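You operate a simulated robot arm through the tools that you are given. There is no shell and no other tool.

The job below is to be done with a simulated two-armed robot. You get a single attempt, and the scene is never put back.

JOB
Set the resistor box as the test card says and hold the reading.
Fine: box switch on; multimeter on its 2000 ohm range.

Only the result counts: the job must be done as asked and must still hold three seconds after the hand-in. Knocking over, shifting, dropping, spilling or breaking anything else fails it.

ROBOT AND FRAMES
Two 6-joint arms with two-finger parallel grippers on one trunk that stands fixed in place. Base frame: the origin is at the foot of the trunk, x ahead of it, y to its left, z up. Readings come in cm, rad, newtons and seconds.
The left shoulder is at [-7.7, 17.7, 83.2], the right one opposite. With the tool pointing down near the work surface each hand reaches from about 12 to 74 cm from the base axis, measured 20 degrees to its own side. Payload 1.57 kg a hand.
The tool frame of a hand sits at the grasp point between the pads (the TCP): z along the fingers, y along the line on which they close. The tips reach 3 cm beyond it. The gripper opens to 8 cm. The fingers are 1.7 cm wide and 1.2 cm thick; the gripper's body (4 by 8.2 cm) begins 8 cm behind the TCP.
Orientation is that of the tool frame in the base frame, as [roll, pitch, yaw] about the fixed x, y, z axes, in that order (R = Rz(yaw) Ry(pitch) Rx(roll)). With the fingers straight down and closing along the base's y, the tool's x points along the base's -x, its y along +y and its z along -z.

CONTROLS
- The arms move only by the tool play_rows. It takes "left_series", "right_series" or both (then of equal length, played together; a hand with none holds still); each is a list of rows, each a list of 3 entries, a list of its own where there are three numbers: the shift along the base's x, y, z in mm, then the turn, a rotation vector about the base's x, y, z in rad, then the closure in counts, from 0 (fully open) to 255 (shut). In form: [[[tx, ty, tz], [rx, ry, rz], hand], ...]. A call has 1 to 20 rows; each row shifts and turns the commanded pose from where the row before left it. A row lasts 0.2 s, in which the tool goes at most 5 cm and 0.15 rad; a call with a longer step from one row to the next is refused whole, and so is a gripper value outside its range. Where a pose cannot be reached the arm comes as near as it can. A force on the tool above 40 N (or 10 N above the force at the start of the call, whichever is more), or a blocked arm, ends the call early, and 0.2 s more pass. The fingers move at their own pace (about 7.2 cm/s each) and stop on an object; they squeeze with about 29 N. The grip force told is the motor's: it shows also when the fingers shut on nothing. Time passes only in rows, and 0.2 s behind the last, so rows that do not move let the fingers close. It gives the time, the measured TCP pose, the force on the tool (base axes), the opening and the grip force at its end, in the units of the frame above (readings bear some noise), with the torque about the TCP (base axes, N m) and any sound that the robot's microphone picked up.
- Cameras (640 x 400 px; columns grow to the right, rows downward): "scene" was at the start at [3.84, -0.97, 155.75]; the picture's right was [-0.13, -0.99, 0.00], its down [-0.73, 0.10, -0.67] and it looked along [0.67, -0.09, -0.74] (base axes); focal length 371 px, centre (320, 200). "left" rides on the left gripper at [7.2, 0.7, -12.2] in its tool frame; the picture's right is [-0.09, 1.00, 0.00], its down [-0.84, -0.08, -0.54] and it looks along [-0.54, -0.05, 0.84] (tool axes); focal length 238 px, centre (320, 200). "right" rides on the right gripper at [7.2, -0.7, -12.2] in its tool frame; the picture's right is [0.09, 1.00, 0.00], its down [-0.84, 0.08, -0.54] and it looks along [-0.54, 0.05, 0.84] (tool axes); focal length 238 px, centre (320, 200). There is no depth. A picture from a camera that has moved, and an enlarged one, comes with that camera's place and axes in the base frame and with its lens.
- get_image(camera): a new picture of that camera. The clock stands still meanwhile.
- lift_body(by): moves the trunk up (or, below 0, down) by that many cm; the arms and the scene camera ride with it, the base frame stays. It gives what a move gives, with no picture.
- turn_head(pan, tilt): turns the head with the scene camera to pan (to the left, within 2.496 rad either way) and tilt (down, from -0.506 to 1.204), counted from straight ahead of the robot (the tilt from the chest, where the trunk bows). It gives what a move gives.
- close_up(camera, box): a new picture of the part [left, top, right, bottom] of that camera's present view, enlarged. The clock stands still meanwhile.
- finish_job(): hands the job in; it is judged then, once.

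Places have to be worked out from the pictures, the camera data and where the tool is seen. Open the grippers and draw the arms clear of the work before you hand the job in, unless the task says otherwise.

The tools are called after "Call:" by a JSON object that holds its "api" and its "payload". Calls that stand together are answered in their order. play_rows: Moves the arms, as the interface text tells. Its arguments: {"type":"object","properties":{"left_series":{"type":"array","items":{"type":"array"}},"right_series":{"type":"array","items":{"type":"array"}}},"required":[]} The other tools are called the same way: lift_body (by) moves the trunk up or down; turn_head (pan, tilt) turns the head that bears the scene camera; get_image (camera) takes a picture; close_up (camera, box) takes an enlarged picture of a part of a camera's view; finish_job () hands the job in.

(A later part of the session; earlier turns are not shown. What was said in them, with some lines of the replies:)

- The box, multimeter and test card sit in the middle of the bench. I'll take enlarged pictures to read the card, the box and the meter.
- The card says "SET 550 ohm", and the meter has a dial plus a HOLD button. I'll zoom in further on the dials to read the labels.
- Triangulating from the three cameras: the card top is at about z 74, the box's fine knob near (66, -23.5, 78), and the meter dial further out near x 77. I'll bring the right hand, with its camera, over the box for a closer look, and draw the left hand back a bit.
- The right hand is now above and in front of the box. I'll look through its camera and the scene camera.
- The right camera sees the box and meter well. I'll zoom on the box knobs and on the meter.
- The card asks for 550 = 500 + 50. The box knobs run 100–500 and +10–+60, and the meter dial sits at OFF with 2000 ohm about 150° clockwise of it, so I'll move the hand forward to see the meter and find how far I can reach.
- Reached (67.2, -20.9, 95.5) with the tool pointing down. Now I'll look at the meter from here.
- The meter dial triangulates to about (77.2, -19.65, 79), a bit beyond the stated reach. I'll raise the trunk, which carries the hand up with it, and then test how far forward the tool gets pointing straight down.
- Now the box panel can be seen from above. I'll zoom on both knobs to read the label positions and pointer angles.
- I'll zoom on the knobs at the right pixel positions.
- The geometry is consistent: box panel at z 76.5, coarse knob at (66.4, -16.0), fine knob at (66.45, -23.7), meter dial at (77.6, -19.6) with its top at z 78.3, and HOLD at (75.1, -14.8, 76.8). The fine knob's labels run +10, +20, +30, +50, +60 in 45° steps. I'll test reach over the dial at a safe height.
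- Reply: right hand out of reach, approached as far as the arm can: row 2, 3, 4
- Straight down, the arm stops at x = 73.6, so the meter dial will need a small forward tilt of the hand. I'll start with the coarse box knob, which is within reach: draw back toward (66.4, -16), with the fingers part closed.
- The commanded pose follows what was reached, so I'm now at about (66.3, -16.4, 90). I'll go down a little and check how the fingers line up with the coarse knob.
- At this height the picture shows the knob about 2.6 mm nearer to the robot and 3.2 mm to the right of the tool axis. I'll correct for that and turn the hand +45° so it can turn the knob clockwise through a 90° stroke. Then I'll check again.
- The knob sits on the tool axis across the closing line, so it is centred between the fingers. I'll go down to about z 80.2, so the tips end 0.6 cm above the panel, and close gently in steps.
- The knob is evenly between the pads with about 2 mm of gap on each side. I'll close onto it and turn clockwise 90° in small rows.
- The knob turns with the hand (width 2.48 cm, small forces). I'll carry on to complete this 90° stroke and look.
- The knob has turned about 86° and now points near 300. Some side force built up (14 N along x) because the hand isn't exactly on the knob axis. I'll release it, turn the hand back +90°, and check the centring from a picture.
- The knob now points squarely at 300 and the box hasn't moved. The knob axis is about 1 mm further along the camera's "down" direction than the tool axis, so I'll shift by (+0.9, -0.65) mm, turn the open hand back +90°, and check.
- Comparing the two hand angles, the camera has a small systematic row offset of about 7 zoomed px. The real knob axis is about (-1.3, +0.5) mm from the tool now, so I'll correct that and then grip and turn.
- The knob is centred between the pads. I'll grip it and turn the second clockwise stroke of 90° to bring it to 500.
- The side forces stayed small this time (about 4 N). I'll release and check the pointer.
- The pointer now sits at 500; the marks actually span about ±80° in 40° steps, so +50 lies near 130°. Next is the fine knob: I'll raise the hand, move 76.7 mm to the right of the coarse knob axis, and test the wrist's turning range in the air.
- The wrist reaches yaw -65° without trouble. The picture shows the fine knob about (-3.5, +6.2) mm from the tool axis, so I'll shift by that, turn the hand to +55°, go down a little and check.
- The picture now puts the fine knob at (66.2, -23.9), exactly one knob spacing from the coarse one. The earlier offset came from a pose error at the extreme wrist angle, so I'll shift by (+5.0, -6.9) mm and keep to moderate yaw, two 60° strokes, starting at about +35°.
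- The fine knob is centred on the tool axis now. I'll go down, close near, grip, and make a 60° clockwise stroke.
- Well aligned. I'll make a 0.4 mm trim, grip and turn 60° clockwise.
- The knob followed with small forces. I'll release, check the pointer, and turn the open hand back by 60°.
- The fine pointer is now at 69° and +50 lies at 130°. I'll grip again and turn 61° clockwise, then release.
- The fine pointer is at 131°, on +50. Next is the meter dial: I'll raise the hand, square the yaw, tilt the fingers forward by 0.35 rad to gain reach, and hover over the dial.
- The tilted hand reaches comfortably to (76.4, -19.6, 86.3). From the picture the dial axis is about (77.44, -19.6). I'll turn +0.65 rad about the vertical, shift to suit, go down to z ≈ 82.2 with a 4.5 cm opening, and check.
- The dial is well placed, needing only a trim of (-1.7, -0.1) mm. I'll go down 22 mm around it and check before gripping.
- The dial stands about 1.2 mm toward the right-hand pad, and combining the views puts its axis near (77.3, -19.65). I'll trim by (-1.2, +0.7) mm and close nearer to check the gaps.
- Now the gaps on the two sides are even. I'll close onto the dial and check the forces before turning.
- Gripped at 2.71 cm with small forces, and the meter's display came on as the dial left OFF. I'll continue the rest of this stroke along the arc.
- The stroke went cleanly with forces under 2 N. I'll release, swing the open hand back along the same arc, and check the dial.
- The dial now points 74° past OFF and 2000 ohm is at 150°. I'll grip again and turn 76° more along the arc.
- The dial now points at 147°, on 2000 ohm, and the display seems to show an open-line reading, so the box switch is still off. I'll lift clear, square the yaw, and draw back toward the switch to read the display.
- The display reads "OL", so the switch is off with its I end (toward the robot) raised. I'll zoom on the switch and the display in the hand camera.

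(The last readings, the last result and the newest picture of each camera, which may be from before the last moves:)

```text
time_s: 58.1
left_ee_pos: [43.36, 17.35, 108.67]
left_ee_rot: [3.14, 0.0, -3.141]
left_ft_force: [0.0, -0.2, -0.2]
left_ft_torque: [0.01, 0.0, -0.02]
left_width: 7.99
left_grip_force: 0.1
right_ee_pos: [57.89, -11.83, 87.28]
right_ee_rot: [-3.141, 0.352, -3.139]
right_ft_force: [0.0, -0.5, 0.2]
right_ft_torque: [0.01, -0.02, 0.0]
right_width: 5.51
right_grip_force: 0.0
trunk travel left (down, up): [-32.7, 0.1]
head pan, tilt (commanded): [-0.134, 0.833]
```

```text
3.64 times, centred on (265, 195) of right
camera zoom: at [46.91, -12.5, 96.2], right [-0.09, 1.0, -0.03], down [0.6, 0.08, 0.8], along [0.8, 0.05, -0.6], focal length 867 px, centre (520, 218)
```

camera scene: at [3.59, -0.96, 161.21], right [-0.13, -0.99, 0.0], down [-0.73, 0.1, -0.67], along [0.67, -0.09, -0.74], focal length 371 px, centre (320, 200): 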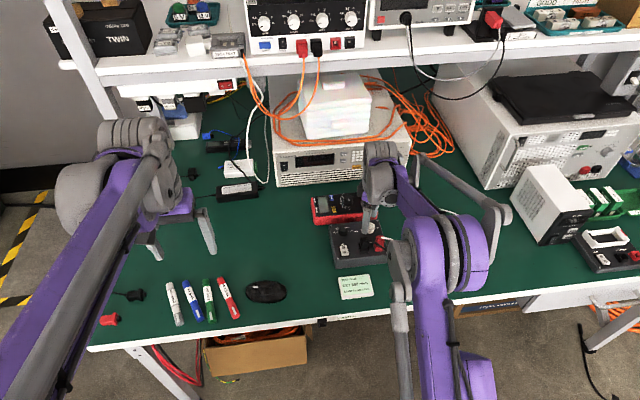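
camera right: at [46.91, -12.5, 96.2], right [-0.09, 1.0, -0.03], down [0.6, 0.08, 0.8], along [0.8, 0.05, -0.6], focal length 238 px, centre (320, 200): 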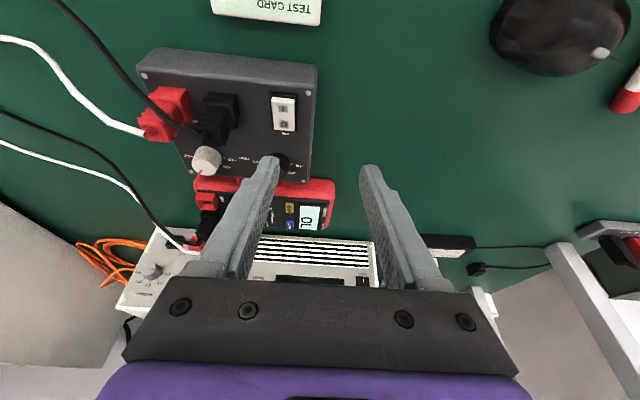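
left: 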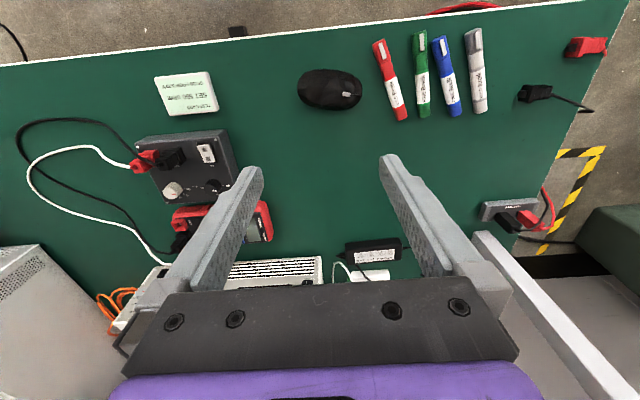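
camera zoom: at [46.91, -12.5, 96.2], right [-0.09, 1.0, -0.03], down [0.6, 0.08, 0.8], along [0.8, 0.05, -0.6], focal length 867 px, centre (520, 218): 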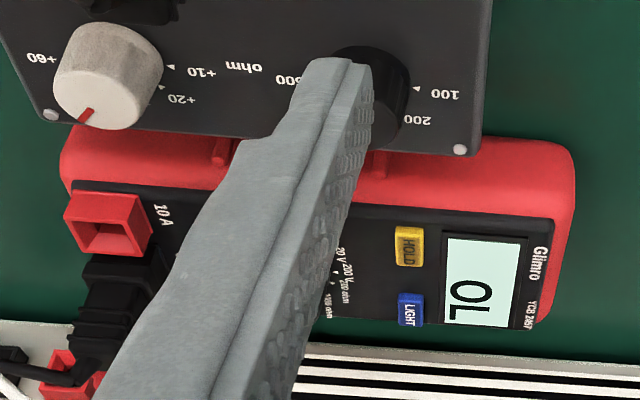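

The raised I end lies around (58.5, -15.3). I'll press it with the lower corner of the right-hand finger: shift (+4.2, -1) mm, go down to hover just above it, and check.

Call:
{"api": "play_rows", "payload": {"right_series": [[[4.2, -1, -20], [0, 0, 0], 80], [[0, 0, -20], [0, 0, 0], 80], [[0, 0, -15], [0, 0, 0], 80], [[0, 0, 0], [0, 0, 0], 80], [[0, 0, 0], [0, 0, 0], 80]]}}

Call:
{"api": "get_image", "payload": {"camera": "right"}}

Call:
{"api": "close_up", "payload": {"camera": "right", "box": [220, 110, 340, 190]}}

Call:
{"api": "close_up", "payload": {"camera": "scene", "box": [290, 190, 390, 270]}}

```text
time_s: 59.3
left_ee_pos: [43.44, 17.21, 108.71]
left_ee_rot: [3.142, 0.001, 3.141]
left_ft_force: [0.5, 0.5, -0.1]
left_ft_torque: [-0.02, -0.01, -0.03]
left_width: 8.0
left_grip_force: 0.1
right_ee_pos: [58.43, -12.16, 81.76]
right_ee_rot: [3.141, 0.35, -3.139]
right_ft_force: [0.4, 0.0, -0.3]
right_ft_torque: [-0.02, 0.0, 0.02]
right_width: 5.54
right_grip_force: 0.1
trunk travel left (down, up): [-32.7, 0.1]
head pan, tilt (commanded): [-0.134, 0.833]
```

```text
taken
camera right: at [47.39, -12.72, 90.65], right [-0.09, 1.0, -0.03], down [0.6, 0.08, 0.8], along [0.8, 0.05, -0.6], focal length 238 px, centre (320, 200)
```

right: 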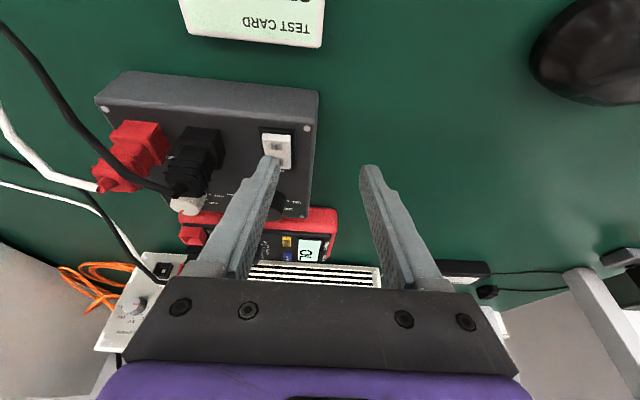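

```text
5.00 times, centred on (280, 150) of right
camera zoom: at [47.39, -12.72, 90.65], right [-0.09, 1.0, -0.03], down [0.6, 0.08, 0.8], along [0.8, 0.05, -0.6], focal length 1192 px, centre (520, 450)
```

zoom: 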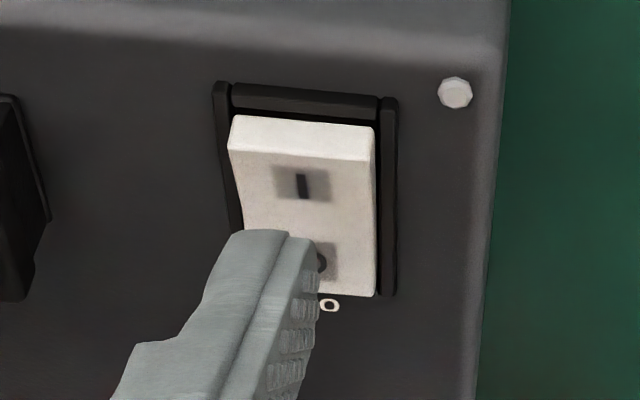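

```text
5.00 times, centred on (340, 230) of scene
camera zoom: at [3.6, -0.97, 161.21], right [-0.13, -0.99, 0.0], down [-0.73, 0.1, -0.67], along [0.67, -0.09, -0.74], focal length 1855 px, centre (220, 50)
```

zoom: 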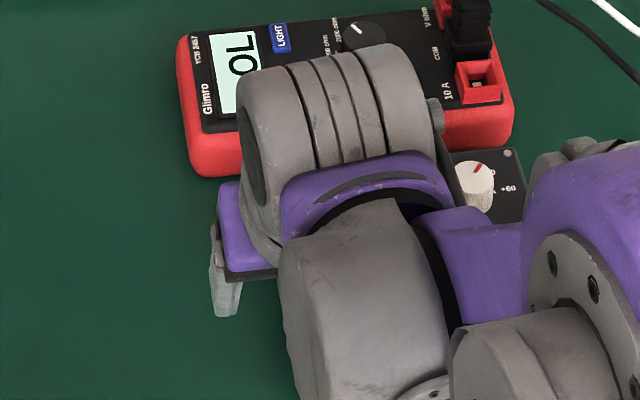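

The finger is lined up over the I half in y, and its lower corner will land about 4 mm inside the raised edge. I'll go down carefully in small steps and watch the force.

Call:
{"api": "play_rows", "payload": {"right_series": [[[0, 0, -6], [0, 0, 0], 80], [[0, 0, -2], [0, 0, 0], 80], [[0, 0, -2], [0, 0, 0], 80], [[0, 0, 0], [0, 0, 0], 80]]}}

Call:
{"api": "close_up", "payload": {"camera": "right", "box": [220, 110, 340, 190]}}

```text
time_s: 60.3
left_ee_pos: [43.58, 17.2, 108.71]
left_ee_rot: [3.14, -0.001, 3.141]
left_ft_force: [0.7, 0.2, 0.2]
left_ft_torque: [-0.02, 0.02, -0.02]
left_width: 8.0
left_grip_force: 0.1
right_ee_pos: [58.58, -12.3, 80.74]
right_ee_rot: [3.141, 0.351, -3.141]
right_ft_force: [-0.1, -0.3, 0.1]
right_ft_torque: [-0.02, 0.01, -0.01]
right_width: 5.49
right_grip_force: 0.0
trunk travel left (down, up): [-32.7, 0.1]
head pan, tilt (commanded): [-0.134, 0.833]
```

```text
5.00 times, centred on (280, 150) of right
camera zoom: at [47.57, -12.79, 89.64], right [-0.09, 1.0, -0.03], down [0.6, 0.08, 0.8], along [0.8, 0.05, -0.6], focal length 1192 px, centre (520, 450)
```

zoom: 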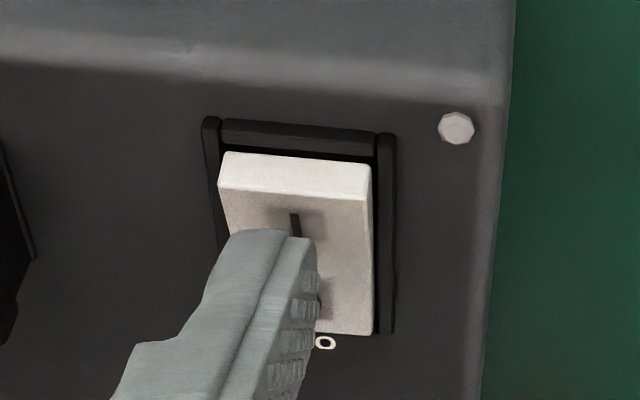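

There's no contact yet. The finger is about 3 mm left of the rocker's centre and a bit far from its raised edge, so I'll shift (-3, +2.5) mm and press further in 2 mm steps.

Call:
{"api": "play_rows", "payload": {"right_series": [[[-3, 2.5, 0], [0, 0, 0], 80], [[0, 0, -2], [0, 0, 0], 80], [[0, 0, -2], [0, 0, 0], 80], [[0, 0, 0], [0, 0, 0], 80]]}}

Call:
{"api": "close_up", "payload": {"camera": "right", "box": [220, 110, 340, 190]}}

```text
time_s: 61.3
left_ee_pos: [43.51, 17.36, 108.64]
left_ee_rot: [3.142, 0.0, -3.141]
left_ft_force: [0.3, -0.2, 0.6]
left_ft_torque: [-0.04, 0.0, 0.02]
left_width: 8.0
left_grip_force: 0.0
right_ee_pos: [58.3, -11.9, 80.26]
right_ee_rot: [3.141, 0.353, -3.14]
right_ft_force: [-0.3, 0.7, -0.3]
right_ft_torque: [-0.02, 0.05, 0.02]
right_width: 5.48
right_grip_force: 0.0
trunk travel left (down, up): [-32.7, 0.1]
head pan, tilt (commanded): [-0.134, 0.833]
```

```text
5.00 times, centred on (280, 150) of right
camera zoom: at [47.25, -12.54, 89.24], right [-0.09, 1.0, -0.03], down [0.6, 0.08, 0.8], along [0.8, 0.05, -0.6], focal length 1192 px, centre (520, 450)
```

zoom: 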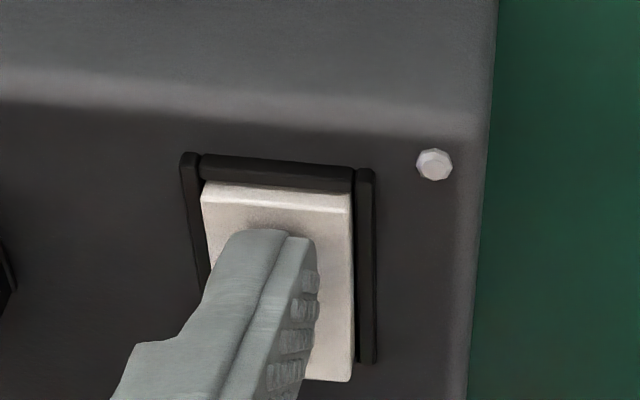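

The rocker's near end now seems nearly flush with the frame. I'll check the meter's display from the scene camera.

Call:
{"api": "close_up", "payload": {"camera": "scene", "box": [300, 180, 400, 240]}}

Call:
{"api": "close_up", "payload": {"camera": "right", "box": [260, 210, 350, 280]}}

```text
6.40 times, centred on (350, 210) of scene
camera zoom: at [3.59, -0.96, 161.21], right [-0.13, -0.99, 0.0], down [-0.73, 0.1, -0.67], along [0.67, -0.09, -0.74], focal length 2374 px, centre (128, 136)
```

zoom: 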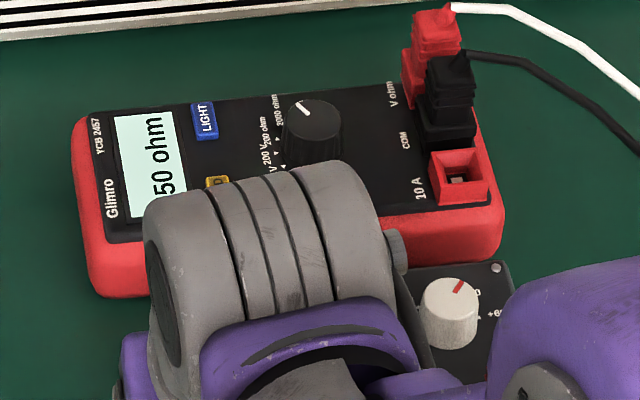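

```text
5.71 times, centred on (305, 245) of right
camera zoom: at [47.25, -12.54, 89.24], right [-0.09, 1.0, -0.03], down [0.6, 0.08, 0.8], along [0.8, 0.05, -0.6], focal length 1362 px, centre (406, -57)
```

zoom: 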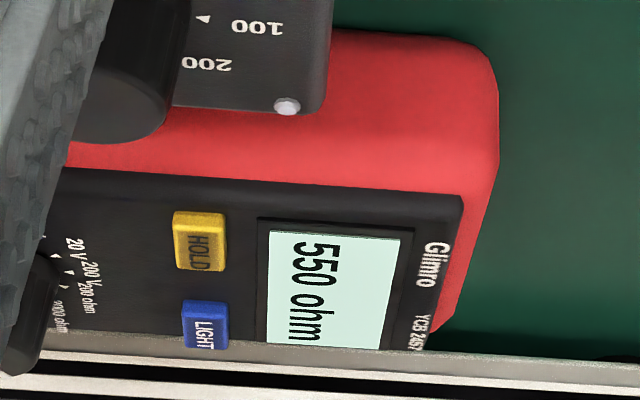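

The display reads "550 ohm", so the switch, range and both knobs are right. I'll lift off the switch, open the fingers wider, and move over to hover above the HOLD button at about (74.8, -14.9).

Call:
{"api": "play_rows", "payload": {"right_series": [[[0, 0, 30], [0, 0, 0], 80], [[0, 0, 40], [0, 0, 0], 32], [[40, 3, 5], [0, 0, 0], 32], [[42, 3, 0], [0, 0, 0], 32], [[42, 3, 0], [0, 0, 0], 32], [[38, 2.5, 0], [0, 0, 0], 32], [[0, 0, 0], [0, 0, 0], 32], [[0, 0, -20], [0, 0, 0], 32], [[0, 0, -20], [0, 0, 0], 32], [[0, 0, -10], [0, 0, 0], 32], [[0, 0, 0], [0, 0, 0], 32], [[0, 0, 0], [0, 0, 0], 32]]}}

Call:
{"api": "get_image", "payload": {"camera": "right"}}

Call:
{"api": "close_up", "payload": {"camera": "right", "box": [190, 100, 350, 200]}}

Call:
{"api": "close_up", "payload": {"camera": "scene", "box": [300, 180, 400, 260]}}

```text
time_s: 63.9
left_ee_pos: [43.45, 17.27, 108.68]
left_ee_rot: [3.141, 0.002, 3.142]
left_ft_force: [-0.7, 0.8, 0.5]
left_ft_torque: [0.03, -0.01, 0.0]
left_width: 7.99
left_grip_force: 0.0
right_ee_pos: [74.5, -10.88, 82.67]
right_ee_rot: [-3.14, 0.35, -3.139]
right_ft_force: [-0.1, 0.3, 0.3]
right_ft_torque: [-0.02, 0.0, 0.0]
right_width: 7.0
right_grip_force: 0.0
trunk travel left (down, up): [-32.7, 0.1]
head pan, tilt (commanded): [-0.134, 0.833]
```

```text
taken
camera right: at [63.43, -11.44, 91.48], right [-0.09, 1.0, -0.03], down [0.6, 0.08, 0.8], along [0.8, 0.05, -0.6], focal length 238 px, centre (320, 200)
```

right: 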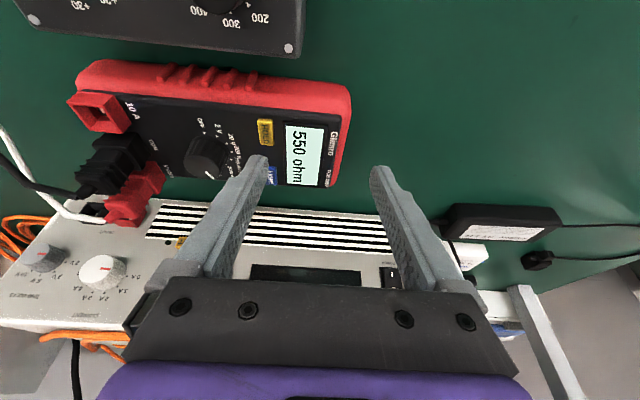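

```text
4.00 times, centred on (270, 150) of right
camera zoom: at [63.43, -11.44, 91.48], right [-0.09, 1.0, -0.03], down [0.6, 0.08, 0.8], along [0.8, 0.05, -0.6], focal length 953 px, centre (520, 400)
```

zoom: 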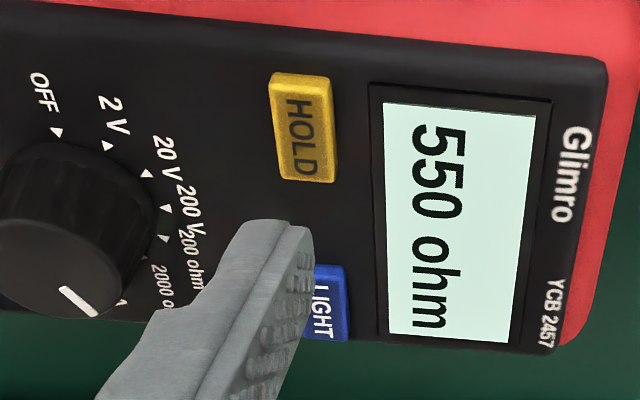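

```text
5.00 times, centred on (350, 220) of scene
camera zoom: at [3.59, -0.97, 161.21], right [-0.13, -0.99, 0.0], down [-0.73, 0.1, -0.67], along [0.67, -0.09, -0.74], focal length 1855 px, centre (170, 100)
```

zoom: 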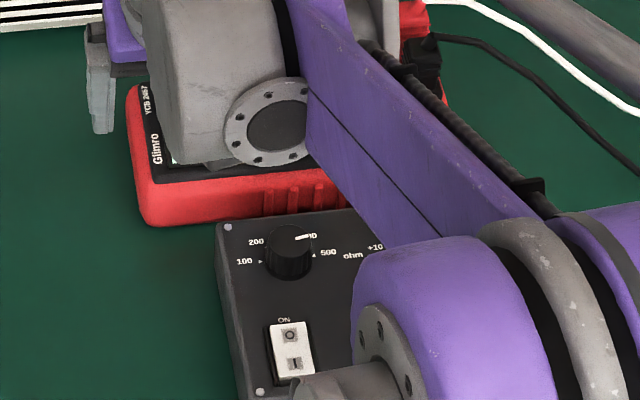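

The display still holds at 550 ohm with the hand off the switch. HOLD lies about (+1, -1.4) mm from the finger's landing point, so I'll trim and go down 20 mm, then look.

Call:
{"api": "play_rows", "payload": {"right_series": [[[1, -1.4, -10], [0, 0, 0], 32], [[0, 0, -10], [0, 0, 0], 32], [[0, 0, 0], [0, 0, 0], 32], [[0, 0, 0], [0, 0, 0], 32]]}}

Call:
{"api": "close_up", "payload": {"camera": "right", "box": [190, 100, 350, 200]}}

Call:
{"api": "get_image", "payload": {"camera": "scene"}}

```text
time_s: 64.9
left_ee_pos: [43.5, 17.26, 108.64]
left_ee_rot: [-3.141, 0.0, 3.14]
left_ft_force: [0.4, -0.3, -0.3]
left_ft_torque: [-0.03, 0.01, 0.02]
left_width: 7.96
left_grip_force: 0.0
right_ee_pos: [74.6, -10.97, 80.65]
right_ee_rot: [-3.141, 0.35, -3.141]
right_ft_force: [-0.4, -0.9, 0.3]
right_ft_torque: [-0.01, 0.01, -0.04]
right_width: 6.99
right_grip_force: 0.1
trunk travel left (down, up): [-32.7, 0.1]
head pan, tilt (commanded): [-0.134, 0.833]
```

```text
4.00 times, centred on (270, 150) of right
camera zoom: at [63.58, -11.59, 89.63], right [-0.09, 1.0, -0.03], down [0.6, 0.08, 0.8], along [0.8, 0.05, -0.6], focal length 953 px, centre (520, 400)
```

zoom: 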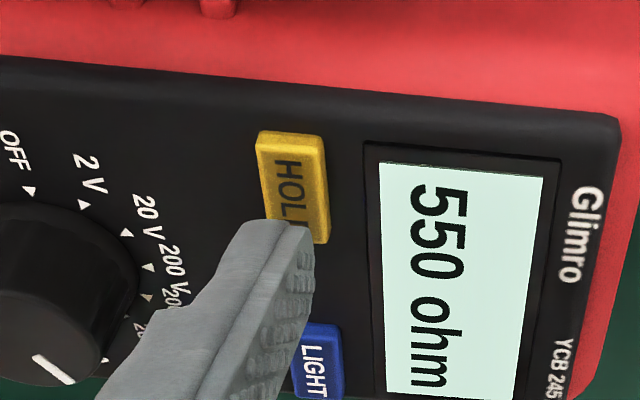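

```text
taken
camera scene: at [3.6, -0.96, 161.21], right [-0.13, -0.99, 0.0], down [-0.73, 0.1, -0.67], along [0.67, -0.09, -0.74], focal length 371 px, centre (320, 200)
```

scene: 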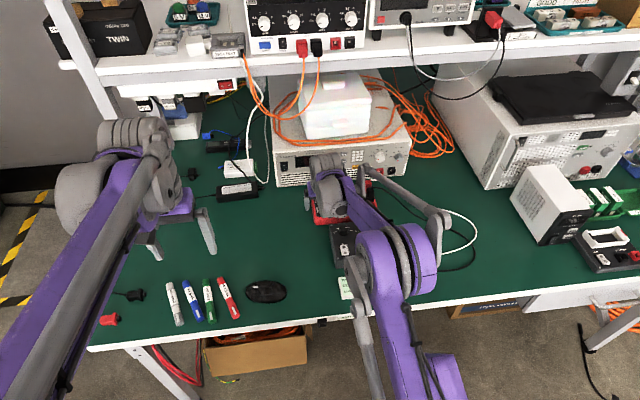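

The finger corner is over the HOLD button, about 7 mm above it. I'll trim +1.2 mm in y and go down gently in small steps, reading the force.

Call:
{"api": "play_rows", "payload": {"right_series": [[[0, 1.2, -4], [0, 0, 0], 32], [[0, 0, -1.5], [0, 0, 0], 32], [[0, 0, -1], [0, 0, 0], 32], [[0, 0, 0], [0, 0, 0], 32]]}}

Call:
{"api": "close_up", "payload": {"camera": "right", "box": [190, 100, 350, 200]}}

```text
time_s: 65.9
left_ee_pos: [43.6, 17.33, 108.7]
left_ee_rot: [3.14, 0.0, 3.141]
left_ft_force: [-0.2, 0.6, 0.7]
left_ft_torque: [-0.02, -0.01, 0.01]
left_width: 7.99
left_grip_force: 0.1
right_ee_pos: [74.66, -10.86, 80.08]
right_ee_rot: [-3.141, 0.351, -3.14]
right_ft_force: [-0.6, -0.1, 0.5]
right_ft_torque: [-0.03, 0.0, 0.02]
right_width: 6.99
right_grip_force: 0.0
trunk travel left (down, up): [-32.7, 0.1]
head pan, tilt (commanded): [-0.134, 0.833]
```

```text
4.00 times, centred on (270, 150) of right
camera zoom: at [63.66, -11.37, 88.98], right [-0.09, 1.0, -0.03], down [0.6, 0.08, 0.8], along [0.8, 0.05, -0.6], focal length 953 px, centre (520, 400)
```

zoom: 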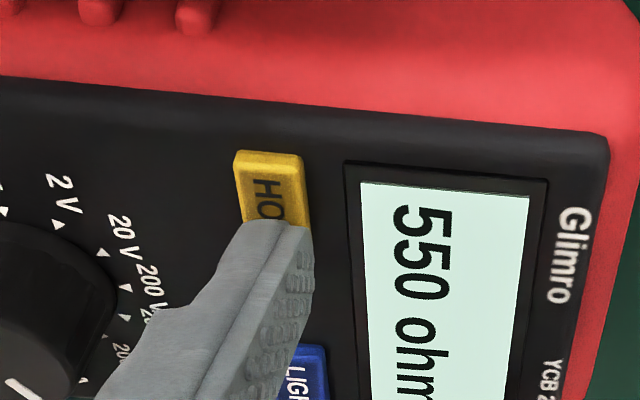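

No contact yet, and the finger is right over the button's middle. I'll go on down in 1 mm steps.

Call:
{"api": "play_rows", "payload": {"right_series": [[[0, 0, -1], [0, 0, 0], 32], [[0, 0, -1], [0, 0, 0], 32], [[0, 0, 0], [0, 0, 0], 32]]}}

Call:
{"api": "close_up", "payload": {"camera": "right", "box": [190, 100, 350, 200]}}

```text
time_s: 66.7
left_ee_pos: [43.54, 17.24, 108.62]
left_ee_rot: [3.14, 0.001, -3.141]
left_ft_force: [-0.5, -0.2, -0.6]
left_ft_torque: [-0.01, 0.02, 0.02]
left_width: 8.01
left_grip_force: 0.2
right_ee_pos: [74.72, -10.86, 80.1]
right_ee_rot: [-3.141, 0.351, -3.139]
right_ft_force: [-0.6, 0.2, 1.1]
right_ft_torque: [-0.08, -0.04, 0.03]
right_width: 6.94
right_grip_force: 0.0
trunk travel left (down, up): [-32.7, 0.1]
head pan, tilt (commanded): [-0.134, 0.833]
heard: click
```

```text
4.00 times, centred on (270, 150) of right
camera zoom: at [63.62, -11.44, 88.87], right [-0.09, 1.0, -0.03], down [0.6, 0.08, 0.8], along [0.8, 0.05, -0.6], focal length 953 px, centre (520, 400)
```

zoom: 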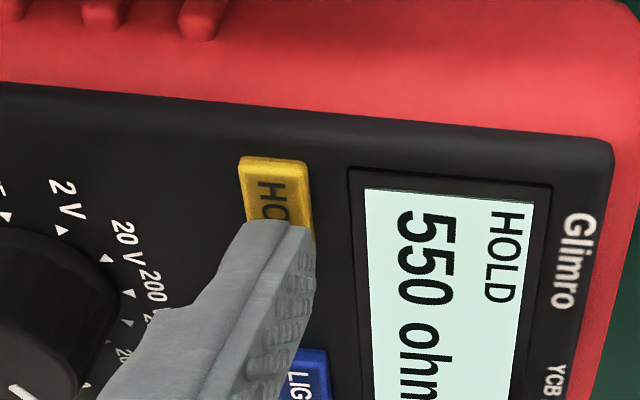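

A click sounded and the display shows "HOLD 550 ohm". I'll lift straight up off the button and draw the arm back clear of the work.

Call:
{"api": "play_rows", "payload": {"right_series": [[[0, 0, 10], [0, 0, 0], 32], [[0, 0, 30], [0, 0, 0], 32], [[0, 0, 40], [0, 0, 0], 32], [[0, 0, 40], [0, 0, 0], 32], [[-35, -15, 20], [0, 0.117, 0], 10], [[-40, -20, 10], [0, 0.117, 0], 0], [[-40, -25, 10], [0, 0.116, 0], 0], [[-45, -20, 0], [0, 0, 0], 0], [[-45, -20, 0], [0, 0, 0], 0], [[-40, -20, 0], [0, 0, 0], 0], [[-40, -20, 0], [0, 0, 0], 0], [[0, 0, 0], [0, 0, 0], 0], [[0, 0, 0], [0, 0, 0], 0]]}}

Call:
{"api": "get_image", "payload": {"camera": "scene"}}

Call:
{"api": "close_up", "payload": {"camera": "scene", "box": [300, 180, 400, 270]}}

```text
time_s: 69.5
left_ee_pos: [43.31, 17.22, 108.65]
left_ee_rot: [-3.141, 0.0, -3.141]
left_ft_force: [-0.2, 0.2, -0.1]
left_ft_torque: [0.03, -0.02, 0.02]
left_width: 7.99
left_grip_force: 0.1
right_ee_pos: [46.26, -24.88, 95.92]
right_ee_rot: [-3.141, 0.002, -3.14]
right_ft_force: [-0.7, 0.0, -0.7]
right_ft_torque: [0.06, 0.02, 0.0]
right_width: 7.98
right_grip_force: 0.0
trunk travel left (down, up): [-32.7, 0.1]
head pan, tilt (commanded): [-0.134, 0.833]
```

```text
taken
camera scene: at [3.55, -0.98, 161.21], right [-0.13, -0.99, 0.0], down [-0.73, 0.1, -0.67], along [0.67, -0.09, -0.74], focal length 371 px, centre (320, 200)
```

scene: 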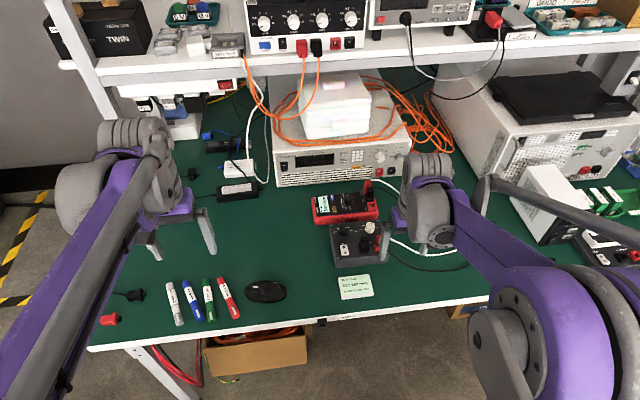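

```text
4.44 times, centred on (350, 225) of scene
camera zoom: at [3.55, -0.98, 161.21], right [-0.13, -0.99, 0.0], down [-0.73, 0.1, -0.67], along [0.67, -0.09, -0.74], focal length 1649 px, centre (187, 89)
```

zoom: 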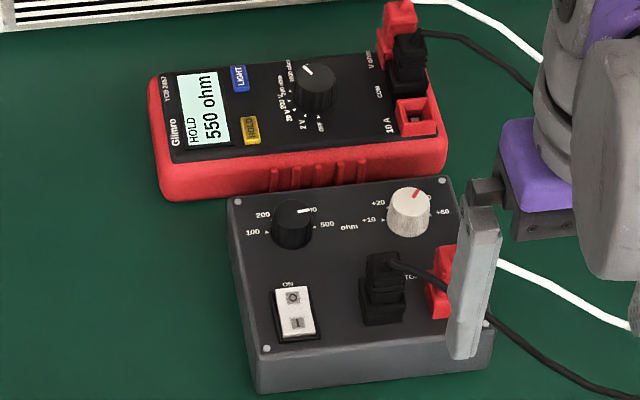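

The display shows "HOLD 550 ohm", the switch is on and nothing has shifted. I'll move the right hand further away, up and to the right, near its starting place.

Call:
{"api": "play_rows", "payload": {"right_series": [[[-12, -20, 30], [0, 0, 0], 0], [[-12, -20, 35], [0, 0, 0], 0], [[-12, -20, 35], [0, 0, 0], 0], [[-10, -15, 20], [0, 0, 0], 0], [[0, 0, 0], [0, 0, 0], 0], [[0, 0, 0], [0, 0, 0], 0]]}}

Call:
{"api": "close_up", "payload": {"camera": "scene", "box": [290, 160, 410, 310]}}

Call:
{"api": "get_image", "payload": {"camera": "right"}}

```text
time_s: 70.9
left_ee_pos: [43.44, 17.26, 108.78]
left_ee_rot: [3.142, 0.0, 3.141]
left_ft_force: [0.0, 0.1, -0.2]
left_ft_torque: [-0.01, 0.0, -0.01]
left_width: 7.98
left_grip_force: 0.1
right_ee_pos: [41.32, -32.53, 108.14]
right_ee_rot: [-3.14, 0.0, -3.139]
right_ft_force: [-0.4, 0.0, 0.2]
right_ft_torque: [-0.01, 0.0, 0.04]
right_width: 8.01
right_grip_force: 0.1
trunk travel left (down, up): [-32.7, 0.1]
head pan, tilt (commanded): [-0.134, 0.833]
```

```text
2.67 times, centred on (350, 235) of scene
camera zoom: at [3.58, -0.97, 161.21], right [-0.13, -0.99, 0.0], down [-0.73, 0.1, -0.67], along [0.67, -0.09, -0.74], focal length 989 px, centre (240, 107)
```

zoom: 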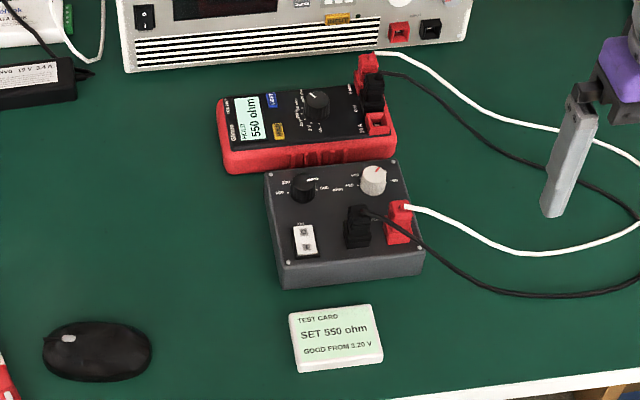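

```text
taken
camera right: at [34.03, -33.11, 120.17], right [-0.09, 1.0, 0.0], down [0.84, 0.08, 0.54], along [0.54, 0.05, -0.84], focal length 238 px, centre (320, 200)
```

right: 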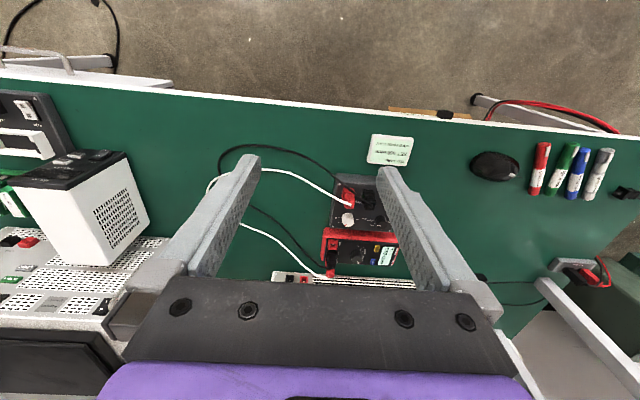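

The meter shows "HOLD 550 ohm", the box is switched on at 500 + 50, the bench items are where they were, and both grippers are open and clear. I'm handing the job in.

Call:
{"api": "finish_job", "payload": {}}

```text
The job is handed in.
```

The job is done and handed in. The resistor box is set to 550 ohm as the test card says, and the multimeter is holding that reading; its display shows "HOLD 550 ohm".

- **Box:** it is switched on, with the coarse knob at 500 and the fine knob at +50. The live reading was 550 ohm before I pressed HOLD.
- **Multimeter:** the dial is on the 2000 ohm range, and HOLD clicked once.
- **Bench:** nothing else looked moved in the last pictures. Both grippers are open and both arms are clear of the work.

The trunk is still about 5 cm higher than at the start; I raised it for extra reach to the meter and did not lower it.
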